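You operate a simulated robot arm through the tools that you are given. There is no shell and no other tool. Be economical: measure what you need, move in short steps, check, and stop when the job is done.

Carry out the task below with a simulated robot arm. There is one attempt and no reset: what you move stays moved.

JOB
Test the yellow connector at 500 V in the VOLTS socket, then switch off.

It is judged by the outcome, as a careful person would: the job done as asked, and still so three seconds after it is handed in. It fails if anything else is knocked over, pushed out of place, dropped, spilled or broken.

ROBOT AND FRAMES
A 6-joint arm with a two-finger parallel gripper, fixed in place. Base frame: the origin is at the foot of the arm, x ahead of it, y to its left, z up; the work surface is at about z = 6. Lengths are in mm, angles in rad, forces in N, time in s.
With the tool pointing down near the work surface it reaches from about 140 to 580 mm from the base axis. Its first joint turns from -1.152 to 1.152 rad. Payload 2.1 kg.
Tool frame: the origin (TCP) lies between the finger pads and is the grasp point; the fingertips stand 30 mm ahead of it; z points along the fingers, y is the line along which they close. Largest opening 94 mm; finger width 28, thickness 10; the body of the gripper, 50 by 96 mm, starts 55 mm behind the TCP.
Orientation is that of the tool frame in the base frame, as a unit quaternion [x, y, z, w]. With the fingers straight down and closing along the base's y, the tool's x points along the base's -x, its y along +y and its z along -z.

CONTROLS
- The arm moves only by the tool jog_arm. Its argument "rows" is a list of rows, each a list of 7 numbers: the closure, from 0 (fully open) to 1 (shut), then the shift along the base's x, y, z in mm, then the turn, a rotation vector about the base's x, y, z in rad. In form: [[fingers, dx, dy, dz, rx, ry, rz], ...]. A call has 1 to 10 rows; each row is the pose to reach, as a shift and turn from the pose commanded when the call began. Each row takes 0.2 s and may step no farther than 50 mm and 0.15 rad from the row before; otherwise, or with a gripper value out of range, the whole call is refused. A pose out of reach is approached as far as the arm can. The call stops where the force on the tool passes 40 N (or 10 N more than at its start, if that is more) or the arm is blocked; 0.2 s more then pass. The fingers move at their own pace (about 72 mm/s each) and stop on an object; they squeeze with about 20 N. The grip force told is the motor's: it shows also when the fingers shut on nothing. Time passes only in rows, and 0.2 s behind the last, so rows that repeat a pose let the fingers close. It gives the time, the measured TCP pose, the force on the tool (base axes), the opening and the grip force at its end, in the units of the frame above (readings bear some noise), with the torque about the TCP (base axes, N m) and any sound that the robot's microphone picked up.
- Cameras (640 x 400 px; columns grow to the right, rows downward): "scene" is fixed at [21.8, -359.6, 499.2]; the picture's right is [0.98, -0.22, 0.00], its down [-0.12, -0.52, -0.85] and it looks along [0.19, 0.83, -0.53] (base axes); focal length 302 px, centre (320, 200). "wrist" rides on the gripper at [76, 14, -103] in the tool frame; the picture's right is [-0.18, 0.98, 0.00], its down [-0.75, -0.14, -0.64] and it looks along [-0.63, -0.12, 0.77] (tool axes); focal length 243 px, centre (320, 200). There is no depth. A picture from a camera that has moved, and an enlarged one, comes with that camera's place and axes in the base frame and with its lens. The place of the scene camera against the robot may be out by one fixed shift of up to 18 mm in any direction.
- camera(camera): a new picture of that camera. It takes no simulated time.
- enlarge(camera, box): a new picture of the part [left, top, right, bottom] of that camera's present view, enlarged. It takes no simulated time.
- finish_job(): hands the job in; it is judged then, once.

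Go step by step. Nothing tells you positions but the pictures and the camera data: compare them with the known pose of the tool, close in by small moves and look again before you grip or let go. The budget is 120 turns and 68 pictures, counting those below and the enlarged ones. Unless the task says otherwise, let go and move clear before handing in, and close with one line.

The tools are called as name(argument=value, ...) on one line, values as JSON. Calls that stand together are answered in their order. jog_arm: Moves the arm, as the interface text tells. Its arguments: {"type":"object","properties":{"rows":{"type":"array","items":{"type":"array","items":{"type":"number"}}}},"required":["rows"]} The other tools are called the same way: camera (camera) takes a picture; enlarge (camera, box) takes an enlarged picture of a part of a camera's view; finish_job () hands the job in.

At the start:

```text
t: 0.0
position: [194.6, 176.5, 327.9]
tcp_rot: [0.0, 1.0, 0.001, 0.001]
force: [-0.5, 0.5, 0.0]
ft_torque: [0.04, -0.03, -0.03]
gripper_width: 94.1
grasp_force: 0.1
```

scene: 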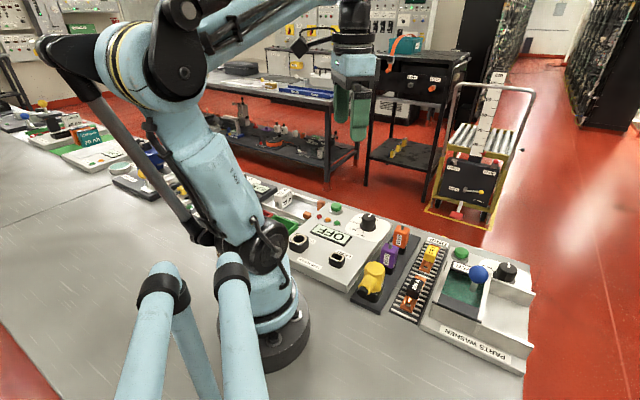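
wrist: 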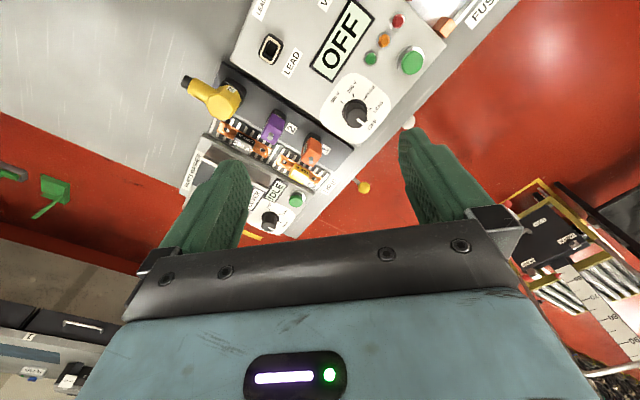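

I see a tester with an OFF display, a knob and LEAD/VOLTS sockets, and a yellow connector next to it. I'll look closer before moving.

enlarge(camera="scene", box=[240, 180, 400, 280])

enlarge(camera="scene", box=[330, 210, 490, 310])

enlarge(camera="wrist", box=[180, 0, 500, 200])

```text
4.00 times, centred on (320, 230) of scene
camera zoom: at [21.8, -359.6, 499.2], right [0.98, -0.22, 0.0], down [-0.12, -0.52, -0.85], along [0.19, 0.83, -0.53], focal length 1210 px, centre (320, 80)
```

zoom: 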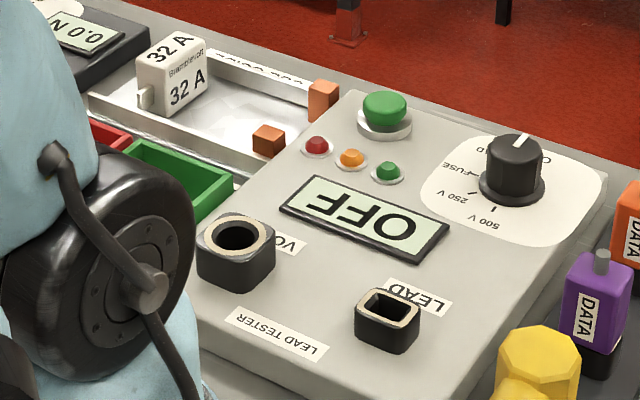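

```text
4.00 times, centred on (410, 260) of scene
camera zoom: at [21.8, -359.6, 499.2], right [0.98, -0.22, 0.0], down [-0.12, -0.52, -0.85], along [0.19, 0.83, -0.53], focal length 1210 px, centre (-40, -40)
```

zoom: 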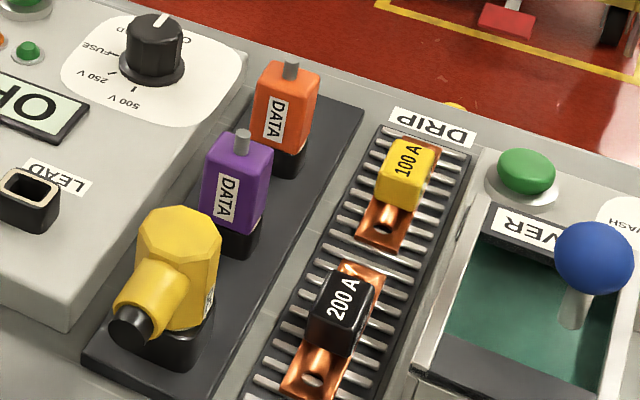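

```text
2.00 times, centred on (340, 100) of wrist
camera zoom: at [118.2, 190.5, 429.5], right [0.18, 0.98, 0.0], down [0.75, -0.14, 0.64], along [0.63, -0.12, -0.77], focal length 485 px, centre (280, 400)
```

zoom: 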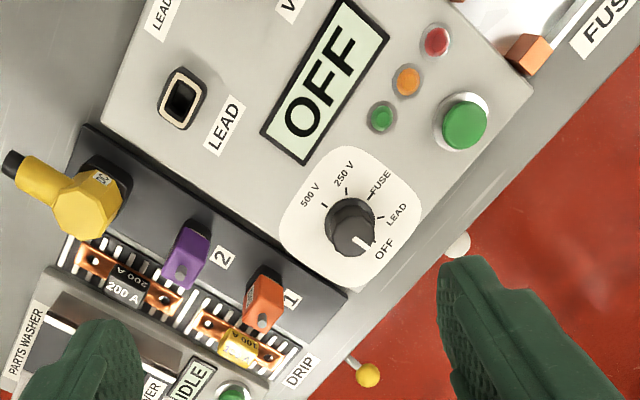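

The yellow angled plug is in a rack at about (205, 35). The LEAD socket is near (158, 118), and the VOLTS socket is farther left. I'll move for clearer wrist views.

jog_arm(rows=[[0, 0, -40, 0, 0, 0, 0], [0, 5, -80, -30, 0, 0, 0], [0, 10, -120, -50, 0, 0, 0], [0, 20, -140, -70, 0, 0, 0], [0, 20, -140, -70, 0, 0, 0]])

camera(camera="wrist")

camera(camera="scene")

```text
refused: row 2 steps farther than a row can; nothing moved
```

```text
62 pictures are left
camera wrist: at [118.2, 190.5, 429.5], right [0.18, 0.98, 0.0], down [0.75, -0.14, 0.64], along [0.63, -0.12, -0.77], focal length 243 px, centre (320, 200)
```

wrist: 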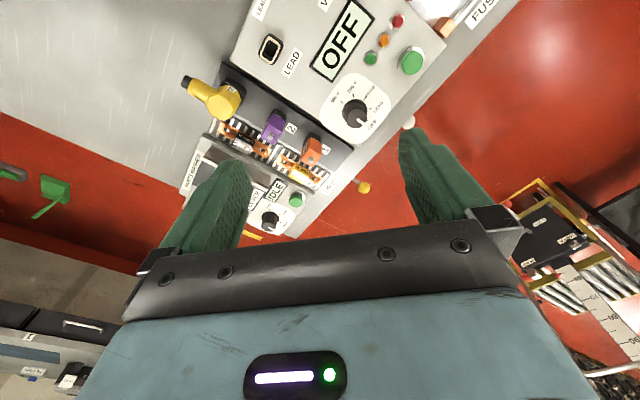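

```text
61 pictures are left
```

scene: 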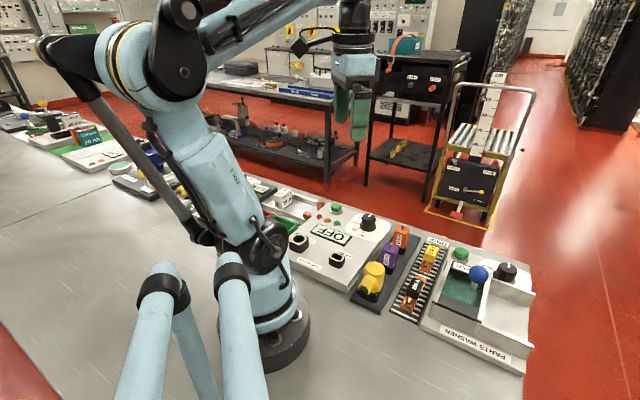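

The step was too long, so nothing moved. I'll repeat it with shorter steps.

jog_arm(rows=[[0, 0, -35, -10, 0, 0, 0], [0, 5, -70, -20, 0, 0, 0], [0, 10, -105, -35, 0, 0, 0], [0, 20, -140, -50, 0, 0, 0], [0, 20, -140, -70, 0, 0, 0]])

```text
t: 1.2
position: [213.9, 36.0, 256.8]
tcp_rot: [-0.001, 1.0, 0.001, 0.002]
force: [-0.3, 0.5, -0.2]
ft_torque: [0.02, 0.03, -0.01]
gripper_width: 93.8
grasp_force: 0.1
```

Now I'm above the yellow plug and will look from here.

camera(camera="wrist")

```text
60 pictures are left
camera wrist: at [138.0, 50.2, 358.6], right [0.18, 0.98, 0.0], down [0.75, -0.14, 0.64], along [0.63, -0.12, -0.77], focal length 243 px, centre (320, 200)
```

wrist: 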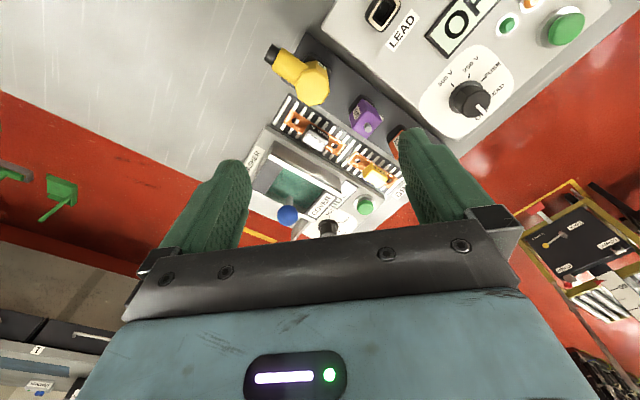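

enlarge(camera="wrist", box=[240, 20, 400, 120])

enlarge(camera="scene", box=[340, 230, 420, 310])

```text
4.00 times, centred on (320, 70) of wrist
camera zoom: at [138.0, 50.2, 358.6], right [0.18, 0.98, 0.0], down [0.75, -0.14, 0.64], along [0.63, -0.12, -0.77], focal length 970 px, centre (320, 720)
```

zoom: 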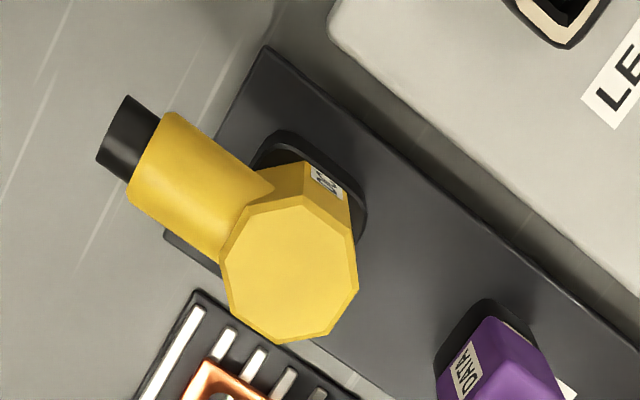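

```text
5.00 times, centred on (380, 270) of scene
camera zoom: at [21.8, -359.6, 499.2], right [0.98, -0.22, 0.0], down [-0.12, -0.52, -0.85], along [0.19, 0.83, -0.53], focal length 1512 px, centre (20, -150)
```

zoom: 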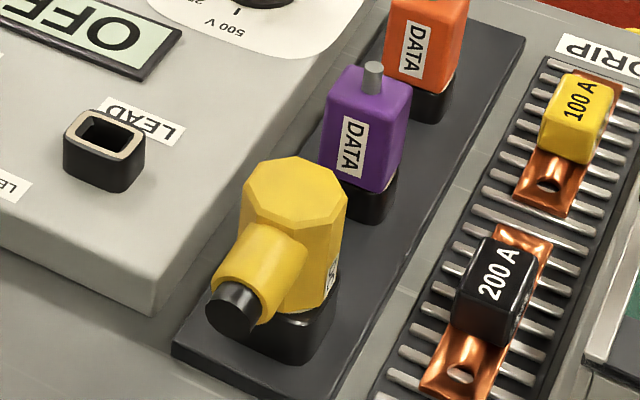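

The plug is an elbow with an octagonal body, top at about (209, 29, 68), and its arm points back along the rack. Next I'll go and look at the VOLTS socket.

jog_arm(rows=[[0, 0, 45, 0, 0, 0, 0], [0, 0, 90, 0, 0, 0, 0], [0, -15, 135, 0, 0, 0, 0], [0, -50, 165, 0, 0, 0, 0], [0, -85, 185, 0, 0, 0, 0], [0, -85, 185, 0, 0, 0, 0]])

camera(camera="wrist")

```text
t: 2.6
position: [128.5, 220.8, 257.0]
tcp_rot: [0.0, 1.0, 0.001, 0.001]
force: [0.1, -0.1, 0.2]
ft_torque: [-0.02, 0.02, -0.03]
gripper_width: 94.0
grasp_force: 0.1
```

```text
57 pictures are left
camera wrist: at [51.7, 235.4, 359.4], right [0.18, 0.98, 0.0], down [0.75, -0.14, 0.64], along [0.63, -0.12, -0.77], focal length 243 px, centre (320, 200)
```

wrist: 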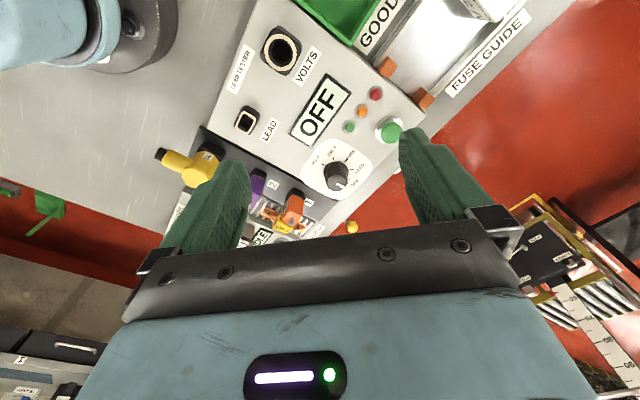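

enlarge(camera="wrist", box=[220, 0, 380, 100])

enlarge(camera="wrist", box=[290, 70, 450, 210])

enlarge(camera="scene", box=[280, 190, 400, 280])

```text
4.00 times, centred on (300, 50) of wrist
camera zoom: at [51.7, 235.4, 359.4], right [0.18, 0.98, 0.0], down [0.75, -0.14, 0.64], along [0.63, -0.12, -0.77], focal length 970 px, centre (400, 800)
```

zoom: 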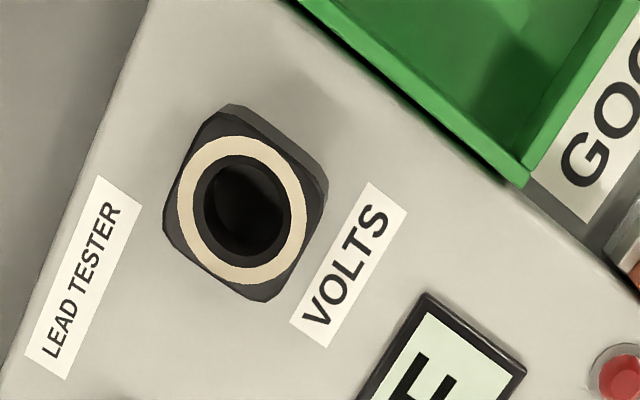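

```text
2.86 times, centred on (370, 140) of wrist
camera zoom: at [51.7, 235.4, 359.4], right [0.18, 0.98, 0.0], down [0.75, -0.14, 0.64], along [0.63, -0.12, -0.77], focal length 693 px, centre (177, 371)
```

zoom: 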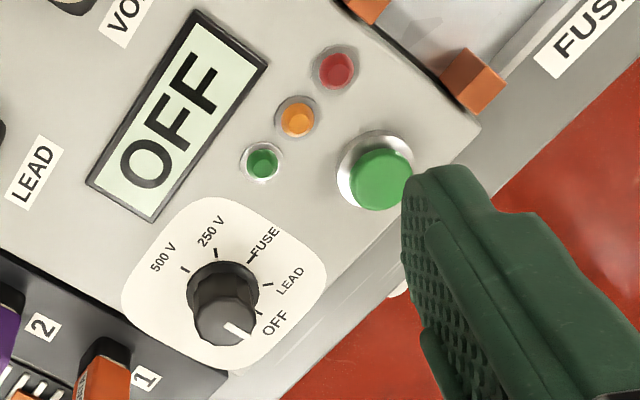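

```text
4.44 times, centred on (340, 235) of scene
camera zoom: at [21.8, -359.6, 499.2], right [0.98, -0.22, 0.0], down [-0.12, -0.52, -0.85], along [0.19, 0.83, -0.53], focal length 1344 px, centre (231, 44)
```

zoom: 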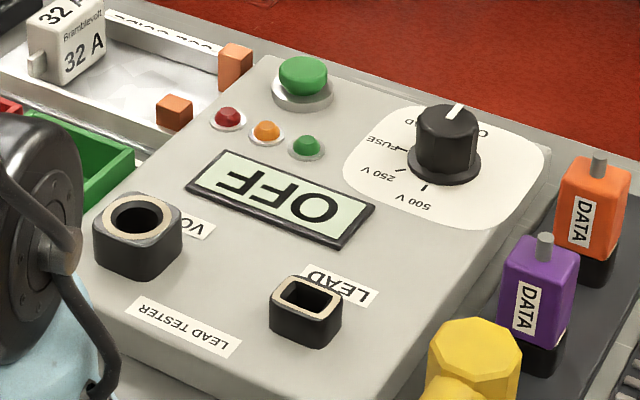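

The VOLTS socket is a plain round hole at about (91, 182). The tester is turned about 46° in the base frame. I'll yaw the gripper to match and look again to triangulate.

jog_arm(rows=[[0, -5, -6, 0, 0, 0, 0.14], [0, -10, -12, 0, 0, 0, 0.28], [0, -18, -18, 0, 0, 0, 0.42], [0, -24, -24, 0, 0, 0, 0.56], [0, -28, -30, -20, 0, 0, 0.7], [0, -28, -30, -40, 0, 0, 0.8], [0, -28, -30, -40, 0, 0, 0.8]])

camera(camera="wrist")

```text
t: 4.2
position: [102.0, 190.8, 216.6]
tcp_rot: [-0.391, 0.92, 0.001, 0.001]
force: [-0.1, -0.5, 0.4]
ft_torque: [-0.01, -0.03, -0.02]
gripper_width: 94.2
grasp_force: 0.1
```

```text
53 pictures are left
camera wrist: at [37.9, 146.1, 319.0], right [-0.58, 0.82, 0.0], down [0.62, 0.44, 0.64], along [0.52, 0.37, -0.77], focal length 243 px, centre (320, 200)
```

wrist: 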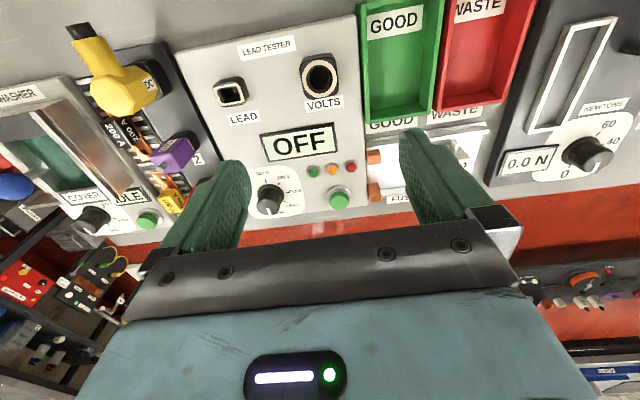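

enlarge(camera="wrist", box=[60, 20, 220, 120])

enlarge(camera="wrist", box=[200, 30, 380, 220])

```text
4.00 times, centred on (140, 70) of wrist
camera zoom: at [37.9, 146.1, 319.0], right [-0.58, 0.82, 0.0], down [0.62, 0.44, 0.64], along [0.52, 0.37, -0.77], focal length 970 px, centre (1040, 720)
```

zoom: 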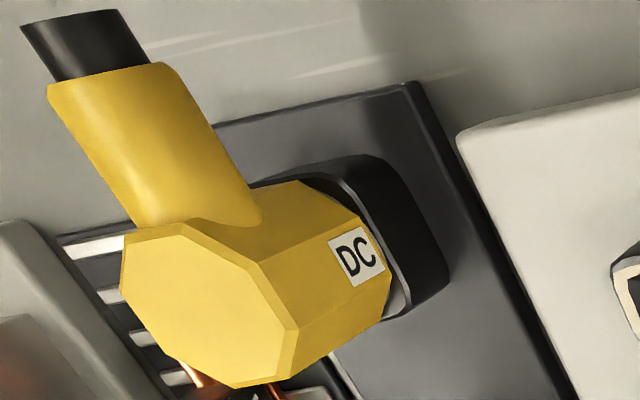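

```text
2.11 times, centred on (290, 125) of wrist
camera zoom: at [37.9, 146.1, 319.0], right [-0.58, 0.82, 0.0], down [0.62, 0.44, 0.64], along [0.52, 0.37, -0.77], focal length 511 px, centre (383, 358)
```

zoom: 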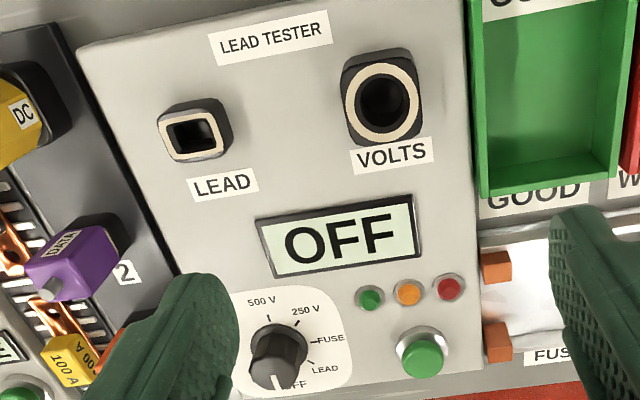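

The VOLTS socket top triangulates to about (89.5, 184, 47). Now I'll hover over the yellow plug with the same yaw to refine its position.

jog_arm(rows=[[0, 25, -32, 0, 0, 0, 0], [0, 50, -64, 0, 0, 0, 0], [0, 75, -96, 0, 0, 0, 0], [0, 95, -128, 0, 0, 0, 0], [0, 106, -161, 0, 0, 0, 0], [0, 106, -161, 0, 0, 0, 0]])

camera(camera="wrist")

enlarge(camera="wrist", box=[220, 0, 420, 125])

```text
t: 5.6
position: [208.1, 28.8, 217.1]
tcp_rot: [-0.39, 0.921, 0.002, 0.001]
force: [-0.5, 0.0, 0.1]
ft_torque: [0.0, -0.02, -0.02]
gripper_width: 93.9
grasp_force: 0.0
```

```text
50 pictures are left
camera wrist: at [144.1, -15.4, 318.9], right [-0.58, 0.82, 0.0], down [0.63, 0.44, 0.64], along [0.52, 0.37, -0.77], focal length 243 px, centre (320, 200)
```

wrist: 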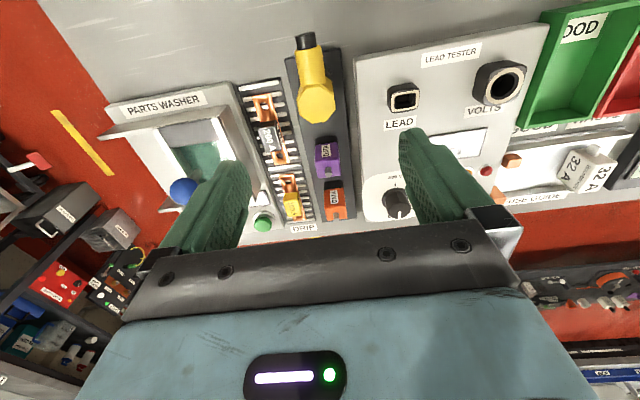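

```text
3.20 times, centred on (320, 62) of wrist
camera zoom: at [144.1, -15.4, 318.9], right [-0.58, 0.82, 0.0], down [0.63, 0.44, 0.64], along [0.52, 0.37, -0.77], focal length 776 px, centre (320, 640)
```

zoom: 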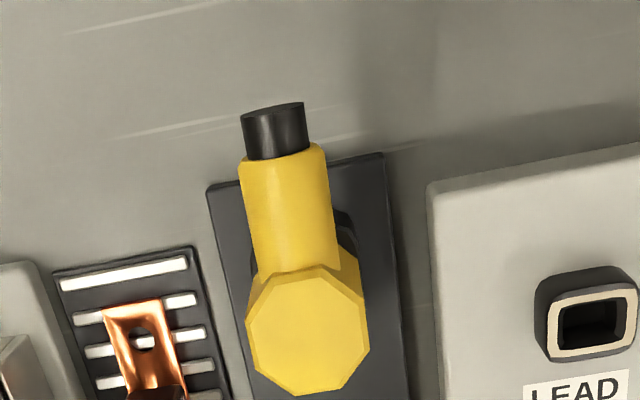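

The plug top is at about (209.5, 27.5, 79), and the flats line up with the jaws. I'll narrow the fingers and lower to just above it to check.

jog_arm(rows=[[0.3, 1, -1, -40, 0, 0, 0], [0.3, 1, -1, -80, 0, 0, 0], [0.3, 1, -1, -100, 0, 0, 0], [0.3, 1, -1, -100, 0, 0, 0]])

camera(camera="wrist")

camera(camera="scene")

```text
t: 6.6
position: [211.7, 28.1, 117.7]
tcp_rot: [-0.39, 0.921, 0.001, 0.0]
force: [-0.2, -0.2, -0.1]
ft_torque: [0.01, 0.0, -0.01]
gripper_width: 65.8
grasp_force: 0.1
```

```text
48 pictures are left
camera wrist: at [147.8, -15.9, 220.3], right [-0.58, 0.82, 0.0], down [0.63, 0.44, 0.64], along [0.52, 0.37, -0.77], focal length 243 px, centre (320, 200)
```

wrist: 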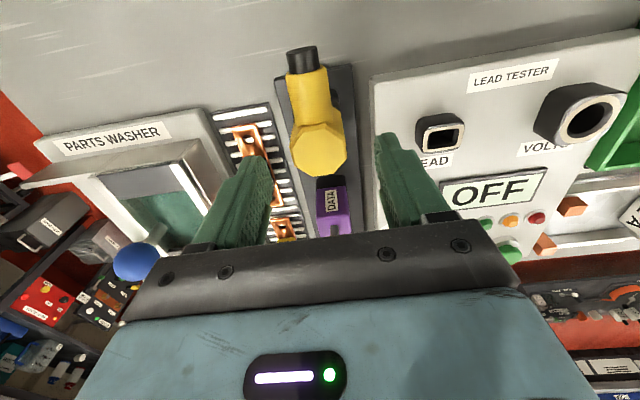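

```text
47 pictures are left
```

scene: 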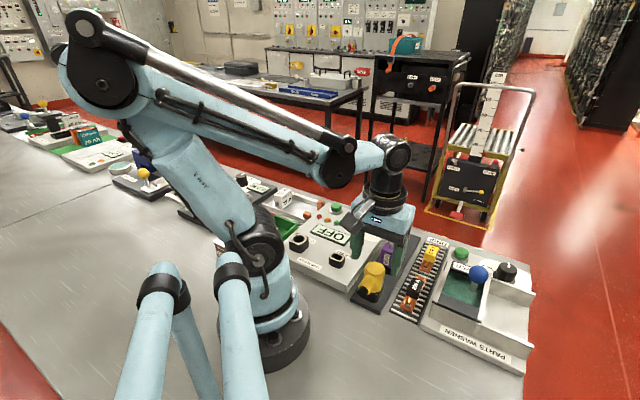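

The alignment is good. I'll shift x by -2, lower to grasp height, and close.

jog_arm(rows=[[0.3, -2, 0, -20, 0, 0, 0], [0.3, -2, 0, -40, 0, 0, 0], [0.3, -2, 0, -51, 0, 0, 0], [0.3, -2, 0, -51, 0, 0, 0]])

camera(camera="wrist")

```text
t: 7.6
position: [207.3, 28.9, 65.4]
tcp_rot: [-0.39, 0.921, 0.001, 0.0]
force: [-0.1, 0.2, -0.4]
ft_torque: [0.0, -0.02, 0.01]
gripper_width: 65.6
grasp_force: 0.1
```

```text
46 pictures are left
camera wrist: at [143.1, -16.3, 168.2], right [-0.58, 0.82, 0.0], down [0.63, 0.44, 0.64], along [0.52, 0.37, -0.77], focal length 243 px, centre (320, 200)
```

wrist: 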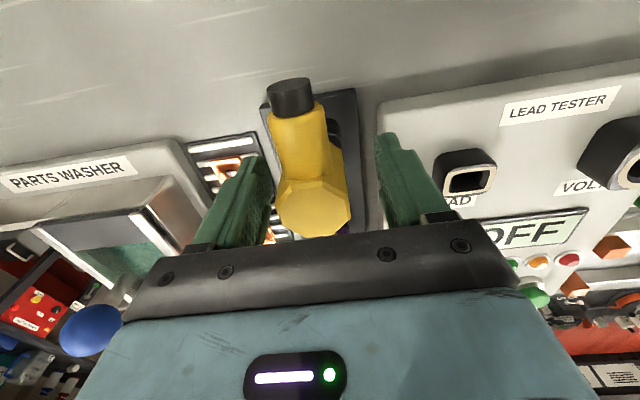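

jog_arm(rows=[[0.3, 1.6, -1.5, 0, 0, 0, 0], [0.45, 1.6, -1.5, 0, 0, 0, 0], [0.7, 1.6, -1.5, 0, 0, 0, 0], [0.8, 1.6, -1.5, 0, 0, 0, 0], [0.8, 1.6, -1.5, 0, 0, 0, 0]])

```text
t: 8.8
position: [208.9, 28.1, 66.9]
tcp_rot: [-0.39, 0.921, 0.001, 0.002]
force: [14.0, 1.1, 2.4]
ft_torque: [-0.01, -0.42, 0.03]
gripper_width: 37.4
grasp_force: 19.9
```

Gripped at 37.4 mm, with a small sideways load. I'll relieve it in x.

jog_arm(rows=[[0.8, 1, 0, 0, 0, 0, 0], [0.8, 1, 0, 0, 0, 0, 0]])

```text
t: 9.4
position: [208.7, 28.5, 65.0]
tcp_rot: [-0.39, 0.921, 0.002, 0.0]
force: [4.4, 5.0, 15.5]
ft_torque: [-0.27, -0.37, 0.09]
gripper_width: 37.5
grasp_force: 20.0
```

jog_arm(rows=[[0.85, 1, 0, 3, 0, 0, 0], [0.85, 1, 0, 6, 0, 0, 0], [0.85, 1, 0, 10, 0, 0, 0], [0.85, 1, 0, 15, 0, 0, 0]])

```text
t: 10.4
position: [210.3, 27.3, 81.7]
tcp_rot: [-0.389, 0.921, 0.001, -0.001]
force: [-0.2, -0.1, -1.2]
ft_torque: [-0.02, 0.0, -0.02]
gripper_width: 37.6
grasp_force: 20.1
```

jog_arm(rows=[[0.85, 0, 0, 20, 0, 0, 0], [0.85, 0, 0, 50, 0, 0, 0], [0.85, 0, 0, 80, 0, 0, 0], [0.85, 0, 0, 80, 0, 0, 0]])

camera(camera="wrist")

enlarge(camera="scene", box=[280, 160, 480, 300])

```text
t: 11.4
position: [210.4, 26.0, 160.7]
tcp_rot: [-0.389, 0.921, 0.002, 0.001]
force: [-0.1, 0.5, -1.5]
ft_torque: [0.0, 0.02, 0.03]
gripper_width: 37.4
grasp_force: 20.8
```

```text
45 pictures are left
camera wrist: at [147.3, -18.0, 263.3], right [-0.58, 0.82, 0.0], down [0.63, 0.44, 0.64], along [0.52, 0.37, -0.77], focal length 243 px, centre (320, 200)
```

wrist: 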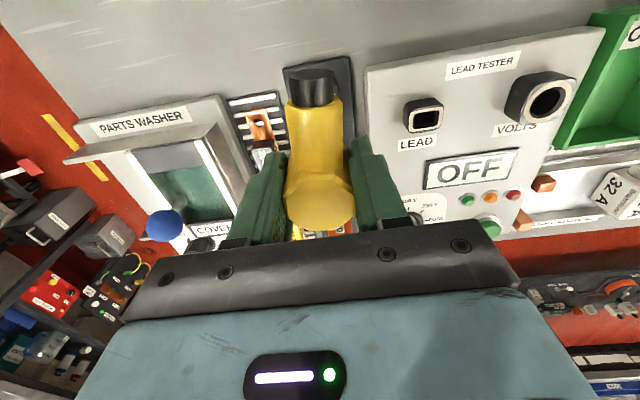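

```text
2.86 times, centred on (380, 230) of scene
camera zoom: at [21.8, -359.6, 499.2], right [0.98, -0.22, 0.0], down [-0.12, -0.52, -0.85], along [0.19, 0.83, -0.53], focal length 864 px, centre (149, 114)
```

zoom: 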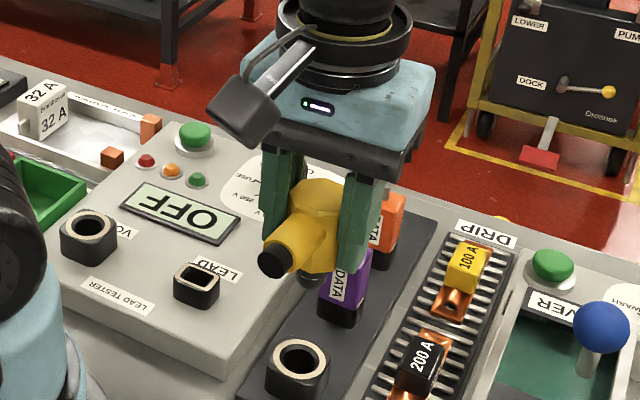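

Lifted clean. I'll check the pin below the plug.

enlarge(camera="scene", box=[360, 215, 420, 265])

```text
8.00 times, centred on (390, 240) of scene
camera zoom: at [21.8, -359.6, 499.2], right [0.98, -0.22, 0.0], down [-0.12, -0.52, -0.85], along [0.19, 0.83, -0.53], focal length 2419 px, centre (-240, -120)
```

zoom: 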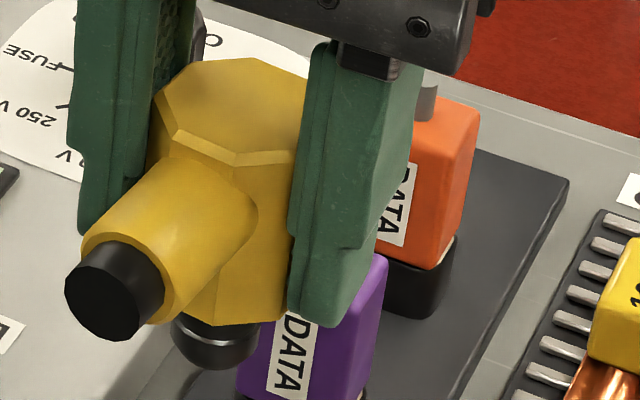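

The pin is plain and round. I'll move midway between the rack and VOLTS so both sockets show in one view and I can measure the offset between them.

jog_arm(rows=[[0.85, -20, 27, 10, 0, 0, 0], [0.85, -40, 53, 20, 0, 0, 0], [0.85, -60, 79, 30, 0, 0, 0], [0.85, -60, 79, 30, 0, 0, 0]])

camera(camera="wrist")

```text
t: 12.4
position: [149.9, 108.2, 192.0]
tcp_rot: [-0.389, 0.921, 0.001, 0.001]
force: [-0.4, 0.2, -2.2]
ft_torque: [0.01, -0.01, 0.04]
gripper_width: 37.7
grasp_force: 19.9
```

```text
42 pictures are left
camera wrist: at [87.0, 62.8, 294.6], right [-0.58, 0.82, 0.0], down [0.63, 0.44, 0.64], along [0.52, 0.37, -0.77], focal length 243 px, centre (320, 200)
```

wrist: 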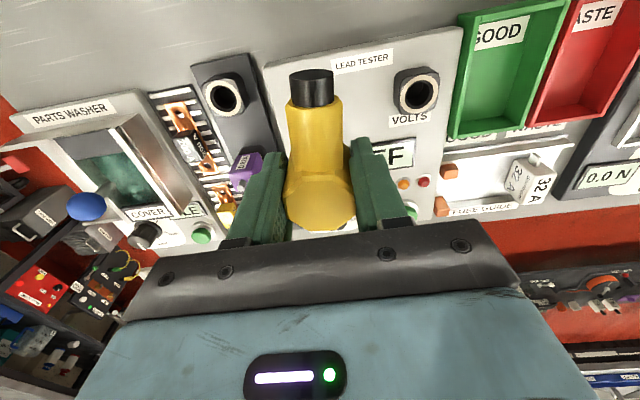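

enlarge(camera="wrist", box=[180, 50, 280, 130])

enlarge(camera="wrist", box=[370, 50, 470, 130])

enlarge(camera="scene", box=[280, 220, 400, 310])

```text
5.00 times, centred on (230, 90) of wrist
camera zoom: at [87.0, 62.8, 294.6], right [-0.58, 0.82, 0.0], down [0.63, 0.44, 0.64], along [0.52, 0.37, -0.77], focal length 1213 px, centre (770, 750)
```

zoom: 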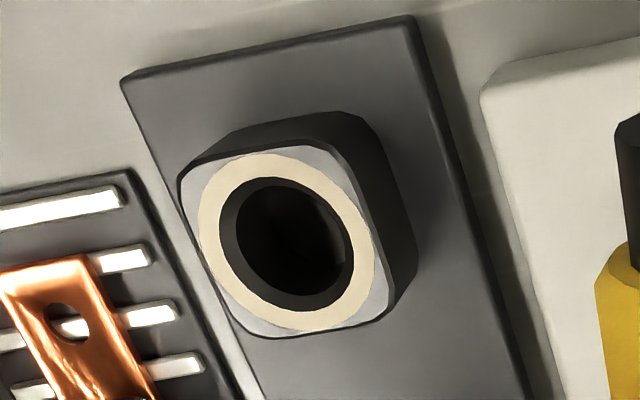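

```text
5.00 times, centred on (420, 90) of wrist
camera zoom: at [87.0, 62.8, 294.6], right [-0.58, 0.82, 0.0], down [0.63, 0.44, 0.64], along [0.52, 0.37, -0.77], focal length 1213 px, centre (-180, 750)
```

zoom: 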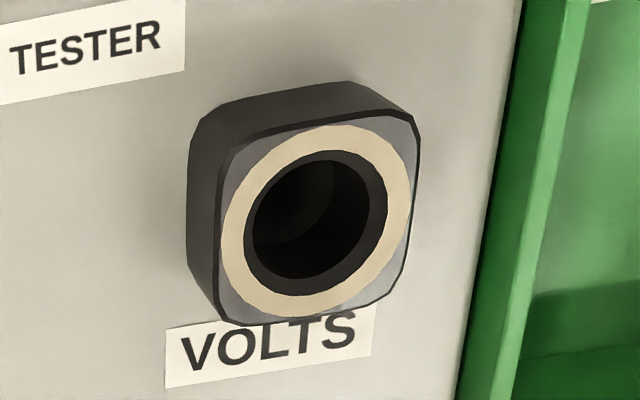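

```text
4.44 times, centred on (340, 265) of scene
camera zoom: at [21.8, -359.6, 499.2], right [0.98, -0.22, 0.0], down [-0.12, -0.52, -0.85], along [0.19, 0.83, -0.53], focal length 1344 px, centre (231, -89)
```

zoom: 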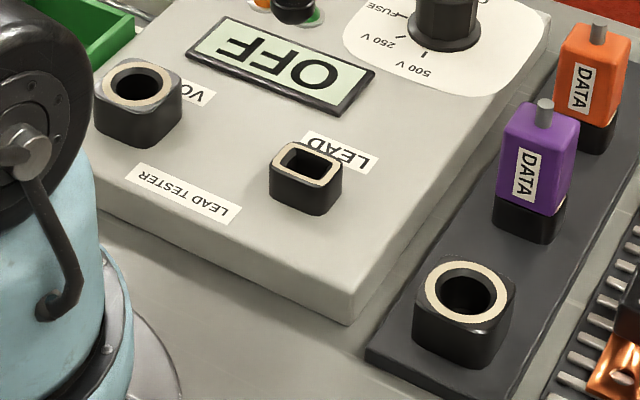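

The VOLTS socket sits about 12 mm higher than the rack socket, at an offset of (-119.7, +156.2) from it. I'll move to hover above VOLTS.

jog_arm(rows=[[0.85, -20, 26, 0, 0, 0, 0], [0.85, -40, 52, -10, 0, 0, 0], [0.85, -59.7, 77.2, -25, 0, 0, 0], [0.85, -59.7, 77.2, -55, 0, 0, 0], [0.85, -59.7, 77.2, -80, 0, 0, 0], [0.85, -59.7, 77.2, -80, 0, 0, 0]])

camera(camera="wrist")

enlarge(camera="scene", box=[260, 180, 380, 280])

```text
t: 13.8
position: [91.6, 183.6, 111.7]
tcp_rot: [-0.39, 0.921, 0.001, 0.0]
force: [0.2, -0.1, -0.3]
ft_torque: [-0.05, 0.01, 0.0]
gripper_width: 37.6
grasp_force: 20.3
```

```text
38 pictures are left
camera wrist: at [28.3, 138.8, 213.5], right [-0.58, 0.82, 0.0], down [0.63, 0.44, 0.64], along [0.52, 0.37, -0.77], focal length 243 px, centre (320, 200)
```

wrist: 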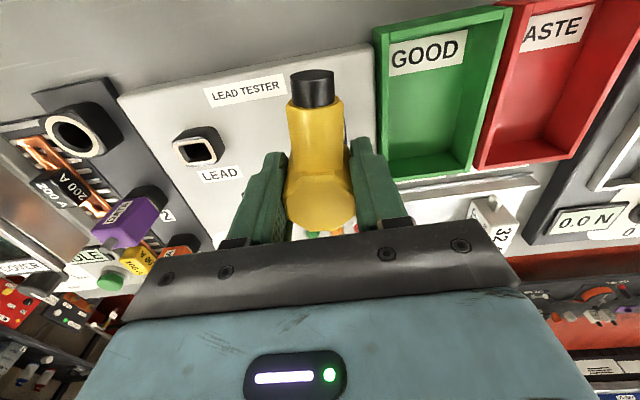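

```text
4.00 times, centred on (320, 230) of scene
camera zoom: at [21.8, -359.6, 499.2], right [0.98, -0.22, 0.0], down [-0.12, -0.52, -0.85], along [0.19, 0.83, -0.53], focal length 1210 px, centre (320, 80)
```

zoom: 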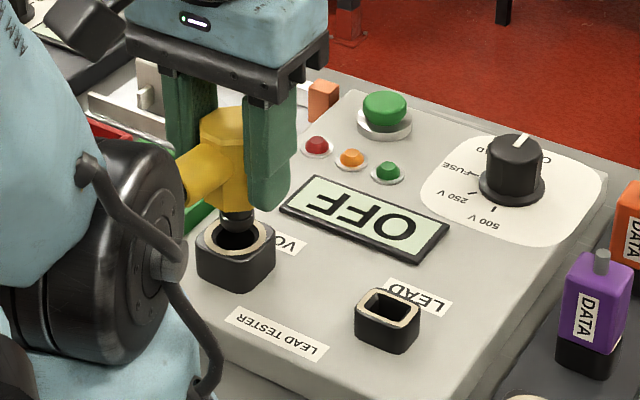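

The pin is over the hole. I'll lower it gently and watch the force.

jog_arm(rows=[[0.85, 0, 0, -6, 0, 0, 0], [0.85, 0, 0, -12, 0, 0, 0], [0.85, 0, 0, -17, 0, 0, 0], [0.85, 0, 0, -22, 0, 0, 0], [0.85, 0, 0, -22, 0, 0, 0]])

enlarge(camera="scene", box=[270, 190, 350, 260])

```text
t: 15.0
position: [92.6, 183.5, 88.0]
tcp_rot: [-0.389, 0.921, 0.0, 0.001]
force: [-0.8, -0.3, -2.0]
ft_torque: [-0.1, 0.05, 0.0]
gripper_width: 37.5
grasp_force: 20.0
```

```text
5.71 times, centred on (310, 225) of scene
camera zoom: at [21.8, -359.6, 499.2], right [0.98, -0.22, 0.0], down [-0.12, -0.52, -0.85], along [0.19, 0.83, -0.53], focal length 1728 px, centre (377, 57)
```

zoom: 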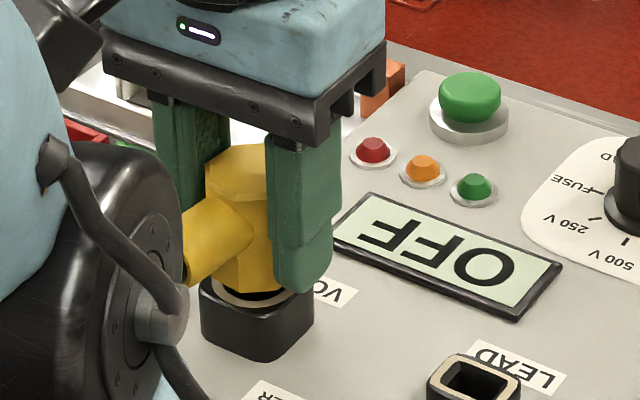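

jog_arm(rows=[[0.85, 0, 0, -3, 0, 0, 0], [0.85, 0, 0, -6, 0, 0, 0], [0.85, 0, 0, -8, 0, 0, 0], [0.85, 0, 0, -10, 0, 0, 0], [0.85, 0, 0, -10, 0, 0, 0]])

enlarge(camera="scene", box=[270, 190, 350, 260])

```text
t: 16.2
position: [90.5, 184.7, 77.7]
tcp_rot: [-0.39, 0.921, 0.001, 0.002]
force: [9.9, 3.1, 13.2]
ft_torque: [0.05, -0.29, 0.04]
gripper_width: 37.6
grasp_force: 20.2
```

```text
5.71 times, centred on (310, 225) of scene
camera zoom: at [21.8, -359.6, 499.2], right [0.98, -0.22, 0.0], down [-0.12, -0.52, -0.85], along [0.19, 0.83, -0.53], focal length 1728 px, centre (377, 57)
```

zoom: 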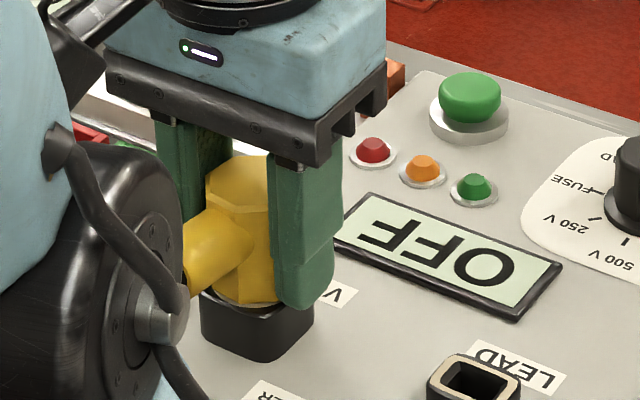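

jog_arm(rows=[[0.85, 1, 0.5, -1.5, 0, 0, 0], [0.85, 1, 0.5, -2.5, 0, 0, 0], [0.85, 1, 0.5, -2.5, 0, 0, 0]])

enlarge(camera="scene", box=[280, 220, 320, 260])

```text
t: 16.6
position: [91.5, 185.0, 78.6]
tcp_rot: [-0.39, 0.921, 0.0, 0.0]
force: [-0.8, -0.6, 7.1]
ft_torque: [-0.07, -0.08, -0.05]
gripper_width: 37.4
grasp_force: 19.9
stopped in row 1: the force on the tool passed its limit at 57 N (the readings are from after the stop); the commanded pose is now the measured one
```

```text
10.00 times, centred on (300, 240) of scene
camera zoom: at [21.8, -359.6, 499.2], right [0.98, -0.22, 0.0], down [-0.12, -0.52, -0.85], along [0.19, 0.83, -0.53], focal length 3024 px, centre (520, -200)
```

zoom: 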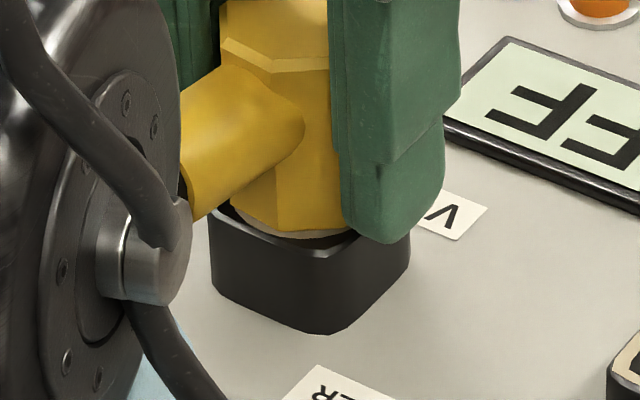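

The plug bottoms out firmly in VOLTS. I'll release slightly and move up.

jog_arm(rows=[[0.5, 0, 0, 0, 0, 0, 0], [0.42, 0, 0, 0, 0, 0, 0], [0.42, 0, 0, 20, 0, 0, 0], [0.42, 0, 0, 50, 0, 0, 0], [0.42, 0, 0, 90, 0, 0, 0], [0.42, 10, 10, 130, 0, 0, 0], [0.42, 10, 10, 130, 0, 0, 0]])

camera(camera="wrist")

enlarge(camera="scene", box=[270, 180, 390, 270])

```text
t: 18.1
position: [101.8, 195.3, 210.9]
tcp_rot: [-0.39, 0.921, 0.0, 0.001]
force: [-0.8, -0.2, -0.5]
ft_torque: [0.01, 0.01, 0.0]
gripper_width: 54.9
grasp_force: 0.0
```

```text
33 pictures are left
camera wrist: at [37.4, 150.5, 312.2], right [-0.58, 0.82, 0.0], down [0.63, 0.44, 0.64], along [0.52, 0.37, -0.77], focal length 243 px, centre (320, 200)
```

wrist: 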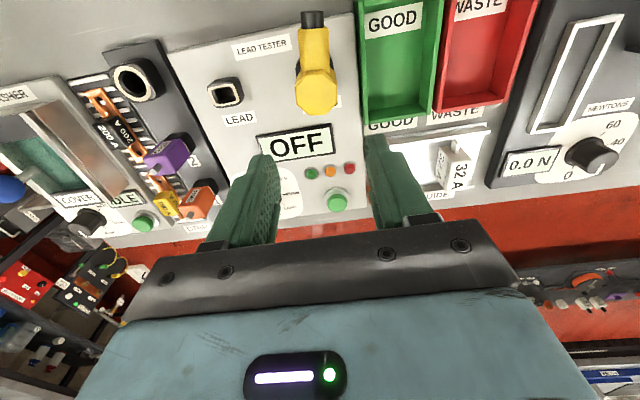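

```text
4.44 times, centred on (330, 225) of scene
camera zoom: at [21.8, -359.6, 499.2], right [0.98, -0.22, 0.0], down [-0.12, -0.52, -0.85], along [0.19, 0.83, -0.53], focal length 1344 px, centre (276, 89)
```

zoom: 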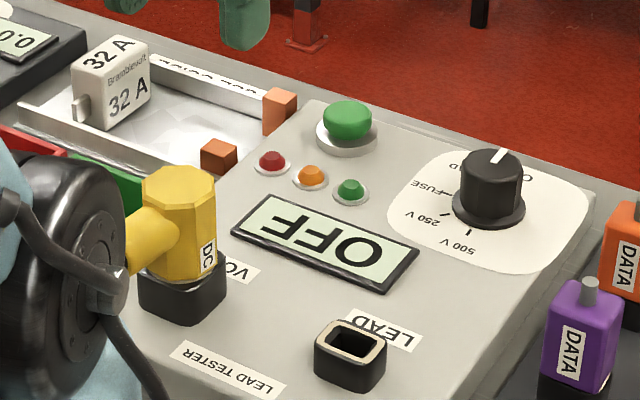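

The plug is seated in VOLTS. Next is the knob, estimated near (264, 212), so I'll hover there and look.

jog_arm(rows=[[0.42, 40, 5, -5, 0, 0, 0], [0.42, 80, 10, -10, 0, 0, 0], [0.42, 120, 13, -15, 0, 0, 0], [0.42, 160, 15, -20, 0, 0, 0], [0.42, 160, 15, -30, 0, 0, 0], [0.42, 160, 15, -30, 0, 0, 0]])

camera(camera="wrist")

enlarge(camera="wrist", box=[240, 40, 400, 140])

```text
t: 19.6
position: [261.0, 209.5, 179.1]
tcp_rot: [-0.39, 0.921, -0.001, 0.0]
force: [0.1, -0.3, 0.7]
ft_torque: [-0.02, 0.0, 0.0]
gripper_width: 54.4
grasp_force: 0.1
```

```text
31 pictures are left
camera wrist: at [197.5, 164.1, 281.1], right [-0.58, 0.82, 0.0], down [0.63, 0.44, 0.64], along [0.52, 0.37, -0.77], focal length 243 px, centre (320, 200)
```

wrist: 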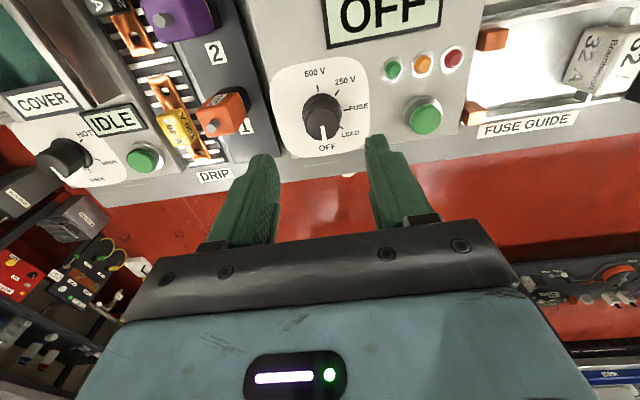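

```text
4.00 times, centred on (320, 90) of wrist
camera zoom: at [197.5, 164.1, 281.1], right [-0.58, 0.82, 0.0], down [0.63, 0.44, 0.64], along [0.52, 0.37, -0.77], focal length 970 px, centre (320, 640)
```

zoom: 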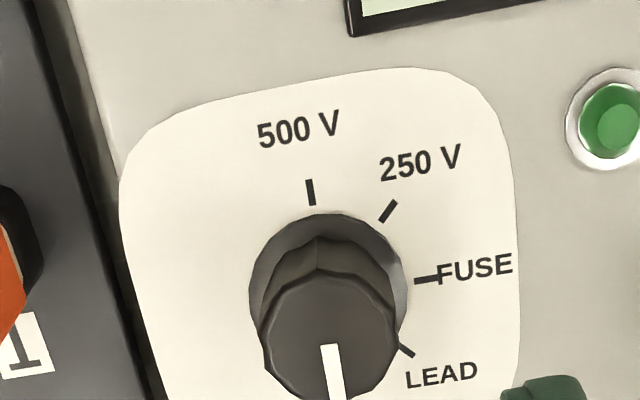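

The dial reads 500 V at 0°, then 250 V, FUSE and LEAD in 45° steps, with OFF at 180°. The knob is at about (271, 220). I need +180° (counter-clockwise), so I'll first wind the gripper back 90° above the knob.

jog_arm(rows=[[0.42, 2, 2, 0, 0, 0, -0.15], [0.42, 4, 4, 0, 0, 0, -0.3], [0.42, 6, 6, 0, 0, 0, -0.45], [0.42, 8, 8, 0, 0, 0, -0.6], [0.42, 9.5, 10, 0, 0, 0, -0.75], [0.42, 9.5, 10, 0, 0, 0, -0.9], [0.42, 9.5, 10, -10, 0, 0, -1.05], [0.42, 9.5, 10, -20, 0, 0, -1.2], [0.42, 9.5, 10, -30, 0, 0, -1.35], [0.42, 9.5, 10, -40, 0, 0, -1.5]])

jog_arm(rows=[[0.42, 0, 0, 0, 0, 0, -0.07], [0.42, 0, 0, 0, 0, 0, -0.07]])

camera(camera="wrist")

```text
t: 21.8
position: [271.6, 220.3, 139.1]
tcp_rot: [0.343, 0.939, 0.001, 0.001]
force: [-0.1, -0.3, 0.5]
ft_torque: [-0.01, 0.02, -0.02]
gripper_width: 54.4
grasp_force: 0.0
```

```text
t: 22.4
position: [271.4, 219.8, 139.4]
tcp_rot: [0.376, 0.926, 0.0, 0.0]
force: [0.8, 0.4, -0.3]
ft_torque: [0.0, -0.01, -0.02]
gripper_width: 54.4
grasp_force: 0.0
```

```text
29 pictures are left
camera wrist: at [225.9, 282.9, 241.6], right [0.82, 0.58, 0.0], down [0.44, -0.63, 0.64], along [0.37, -0.52, -0.77], focal length 243 px, centre (320, 200)
```

wrist: 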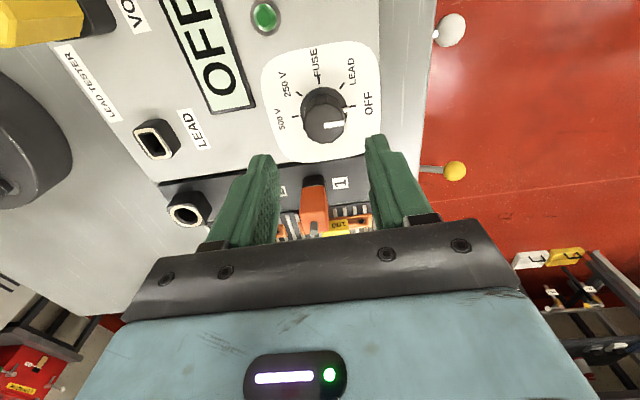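

The knob refines to (274, 222) with its top at z≈48. I'll lower around it, fingers still open.

jog_arm(rows=[[0.42, 2.6, 2, -30, 0, 0, 0], [0.42, 2.6, 2, -55, 0, 0, 0], [0.42, 2.6, 2, -70, 0, 0, 0], [0.42, 2.6, 2, -78, 0, 0, 0], [0.42, 2.6, 2, -78, 0, 0, 0]])

camera(camera="wrist")

enlarge(camera="scene", box=[320, 170, 440, 260])

```text
t: 23.6
position: [272.8, 221.7, 60.9]
tcp_rot: [0.375, 0.927, -0.001, 0.0]
force: [-0.5, -0.5, 0.6]
ft_torque: [-0.02, -0.01, 0.01]
gripper_width: 54.6
grasp_force: 0.0
```

```text
28 pictures are left
camera wrist: at [228.2, 285.3, 162.7], right [0.82, 0.58, 0.0], down [0.44, -0.63, 0.64], along [0.37, -0.52, -0.77], focal length 243 px, centre (320, 200)
```

wrist: 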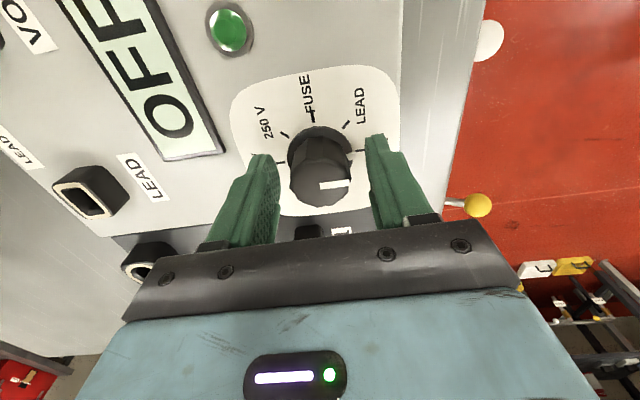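

```text
4.44 times, centred on (380, 215) of scene
camera zoom: at [21.8, -359.6, 499.2], right [0.98, -0.22, 0.0], down [-0.12, -0.52, -0.85], along [0.19, 0.83, -0.53], focal length 1344 px, centre (53, 133)
```

zoom: 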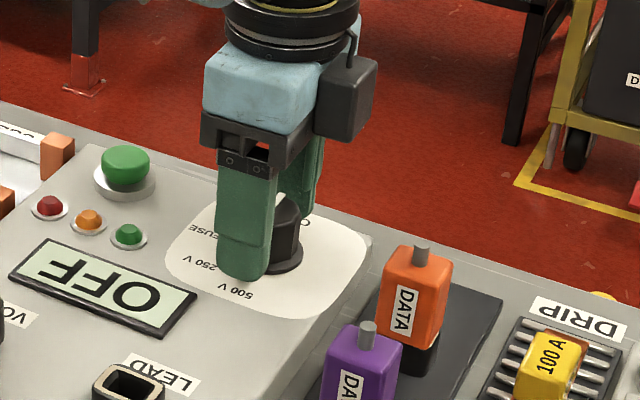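

jog_arm(rows=[[0.6, 0, 0, 0, 0, 0, 0], [0.75, 0, 0, 0, 0, 0, 0], [0.8, 0, 0, 0, 0, 0, 0], [0.8, 0, 0, 0, 0, 0, 0]])

```text
t: 24.6
position: [273.5, 221.2, 60.8]
tcp_rot: [0.375, 0.927, 0.0, 0.0]
force: [-3.4, -2.5, -5.1]
ft_torque: [-0.05, -0.04, 0.02]
gripper_width: 32.5
grasp_force: 45.1
```

Knob gripped at 32.5 mm. I'll turn it +0.785 rad first, to LEAD, and check.

jog_arm(rows=[[0.8, 0, 0, 0, 0, 0, 0.13], [0.8, 0, 0, 0, 0, 0, 0.26], [0.8, 0, 0, 0, 0, 0, 0.39], [0.8, 0, 0, 0, 0, 0, 0.52], [0.8, 0, 0, 0, 0, 0, 0.65], [0.8, 0, 0, 0, 0, 0, 0.785], [0.8, 0, 0, 0, 0, 0, 0.785]])

camera(camera="wrist")

```text
t: 26.1
position: [273.7, 220.3, 60.2]
tcp_rot: [-0.008, 1.0, -0.001, 0.0]
force: [-6.4, -19.3, 4.6]
ft_torque: [0.52, 0.75, -0.03]
gripper_width: 32.0
grasp_force: 44.8
```

```text
26 pictures are left
camera wrist: at [196.4, 234.3, 162.9], right [0.17, 0.99, 0.0], down [0.76, -0.13, 0.64], along [0.63, -0.11, -0.77], focal length 243 px, centre (320, 200)
```

wrist: 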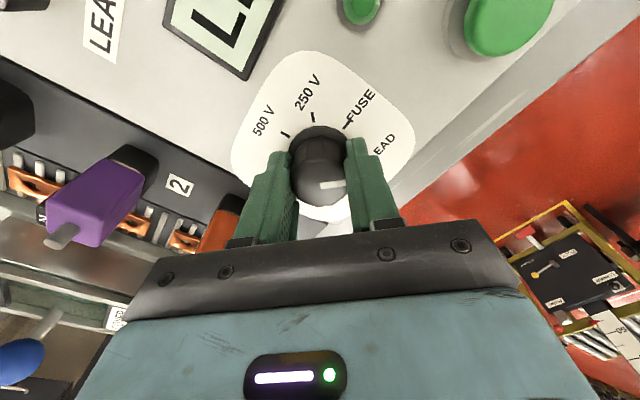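

The knob follows the gripper. I'll ease the side load and continue.

jog_arm(rows=[[0.8, -0.4, -1, 0, 0, 0, 0], [0.8, -0.4, -1, 0, 0, 0, 0.13], [0.8, -0.4, -1, 0, 0, 0, 0.26], [0.8, -0.4, -1, 0, 0, 0, 0.39], [0.8, -0.4, -1, 0, 0, 0, 0.52], [0.8, -0.4, -1, 0, 0, 0, 0.65], [0.8, -0.4, -1, 0, 0, 0, 0.785], [0.8, -0.4, -1, 0, 0, 0, 0.785]])

```text
t: 27.9
position: [274.2, 219.8, 61.3]
tcp_rot: [-0.39, 0.921, -0.001, 0.001]
force: [-1.6, -21.5, 1.4]
ft_torque: [0.77, -0.59, 0.01]
gripper_width: 32.3
grasp_force: 44.5
```

jog_arm(rows=[[0.8, 0, -1, 0, 0, 0, 0], [0.8, 0, -1, 0, 0, 0, 0.13], [0.8, 0, -1, 0, 0, 0, 0.26], [0.8, 0, -1, 0, 0, 0, 0.39], [0.8, 0, -1, 0, 0, 0, 0.52], [0.8, 0, -1, 0, 0, 0, 0.65], [0.8, 0, -1, 0, 0, 0, 0.785], [0.8, 0, -1, 0, 0, 0, 0.785]])

camera(camera="wrist")

```text
t: 29.8
position: [273.8, 219.6, 60.5]
tcp_rot: [0.713, -0.701, 0.002, -0.001]
force: [24.8, -12.7, -10.0]
ft_torque: [1.0, 0.65, -0.02]
gripper_width: 32.4
grasp_force: 45.0
```

```text
25 pictures are left
camera wrist: at [260.4, 143.5, 162.9], right [-0.99, 0.17, 0.0], down [0.13, 0.76, 0.64], along [0.11, 0.63, -0.77], focal length 243 px, centre (320, 200)
```

wrist: 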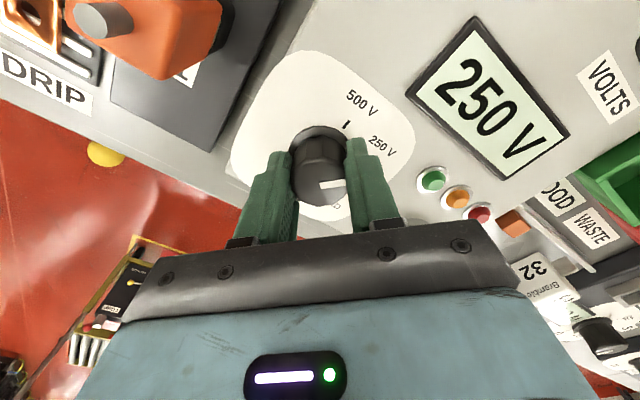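

The display reads 250 V. One more 45° step to go, easing the load.

jog_arm(rows=[[0.8, 1.2, -0.5, 0, 0, 0, 0], [0.8, 1.2, -0.5, 0, 0, 0, 0.13], [0.8, 1.2, -0.5, 0, 0, 0, 0.26], [0.8, 1.2, -0.5, 0, 0, 0, 0.39], [0.8, 1.2, -0.5, 0, 0, 0, 0.52], [0.8, 1.2, -0.5, 0, 0, 0, 0.65], [0.8, 1.2, -0.5, 0, 0, 0, 0.785], [0.8, 1.2, -0.5, 0, 0, 0, 0.785]])

camera(camera="wrist")

```text
t: 31.3
position: [274.2, 220.1, 60.1]
tcp_rot: [0.918, -0.396, 0.001, -0.002]
force: [1.9, 0.2, -6.8]
ft_torque: [-0.2, 0.87, 0.01]
gripper_width: 32.2
grasp_force: 44.7
stopped in row 7: the force on the tool passed its limit at 42 N (the readings are from after the stop); the commanded pose is now the measured one
```

```text
24 pictures are left
camera wrist: at [316.1, 154.5, 162.9], right [-0.84, -0.54, 0.0], down [-0.42, 0.64, 0.64], along [-0.34, 0.54, -0.77], focal length 243 px, centre (320, 200)
```

wrist: 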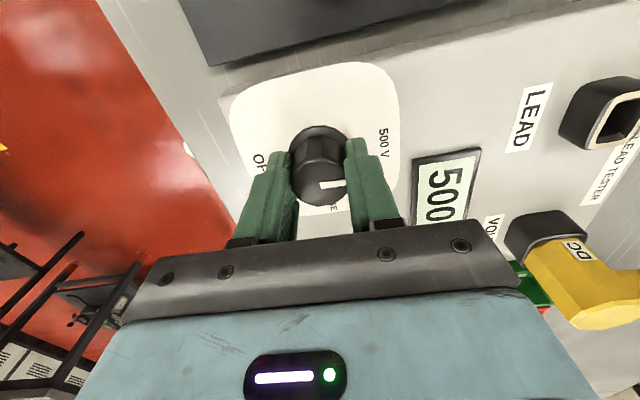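

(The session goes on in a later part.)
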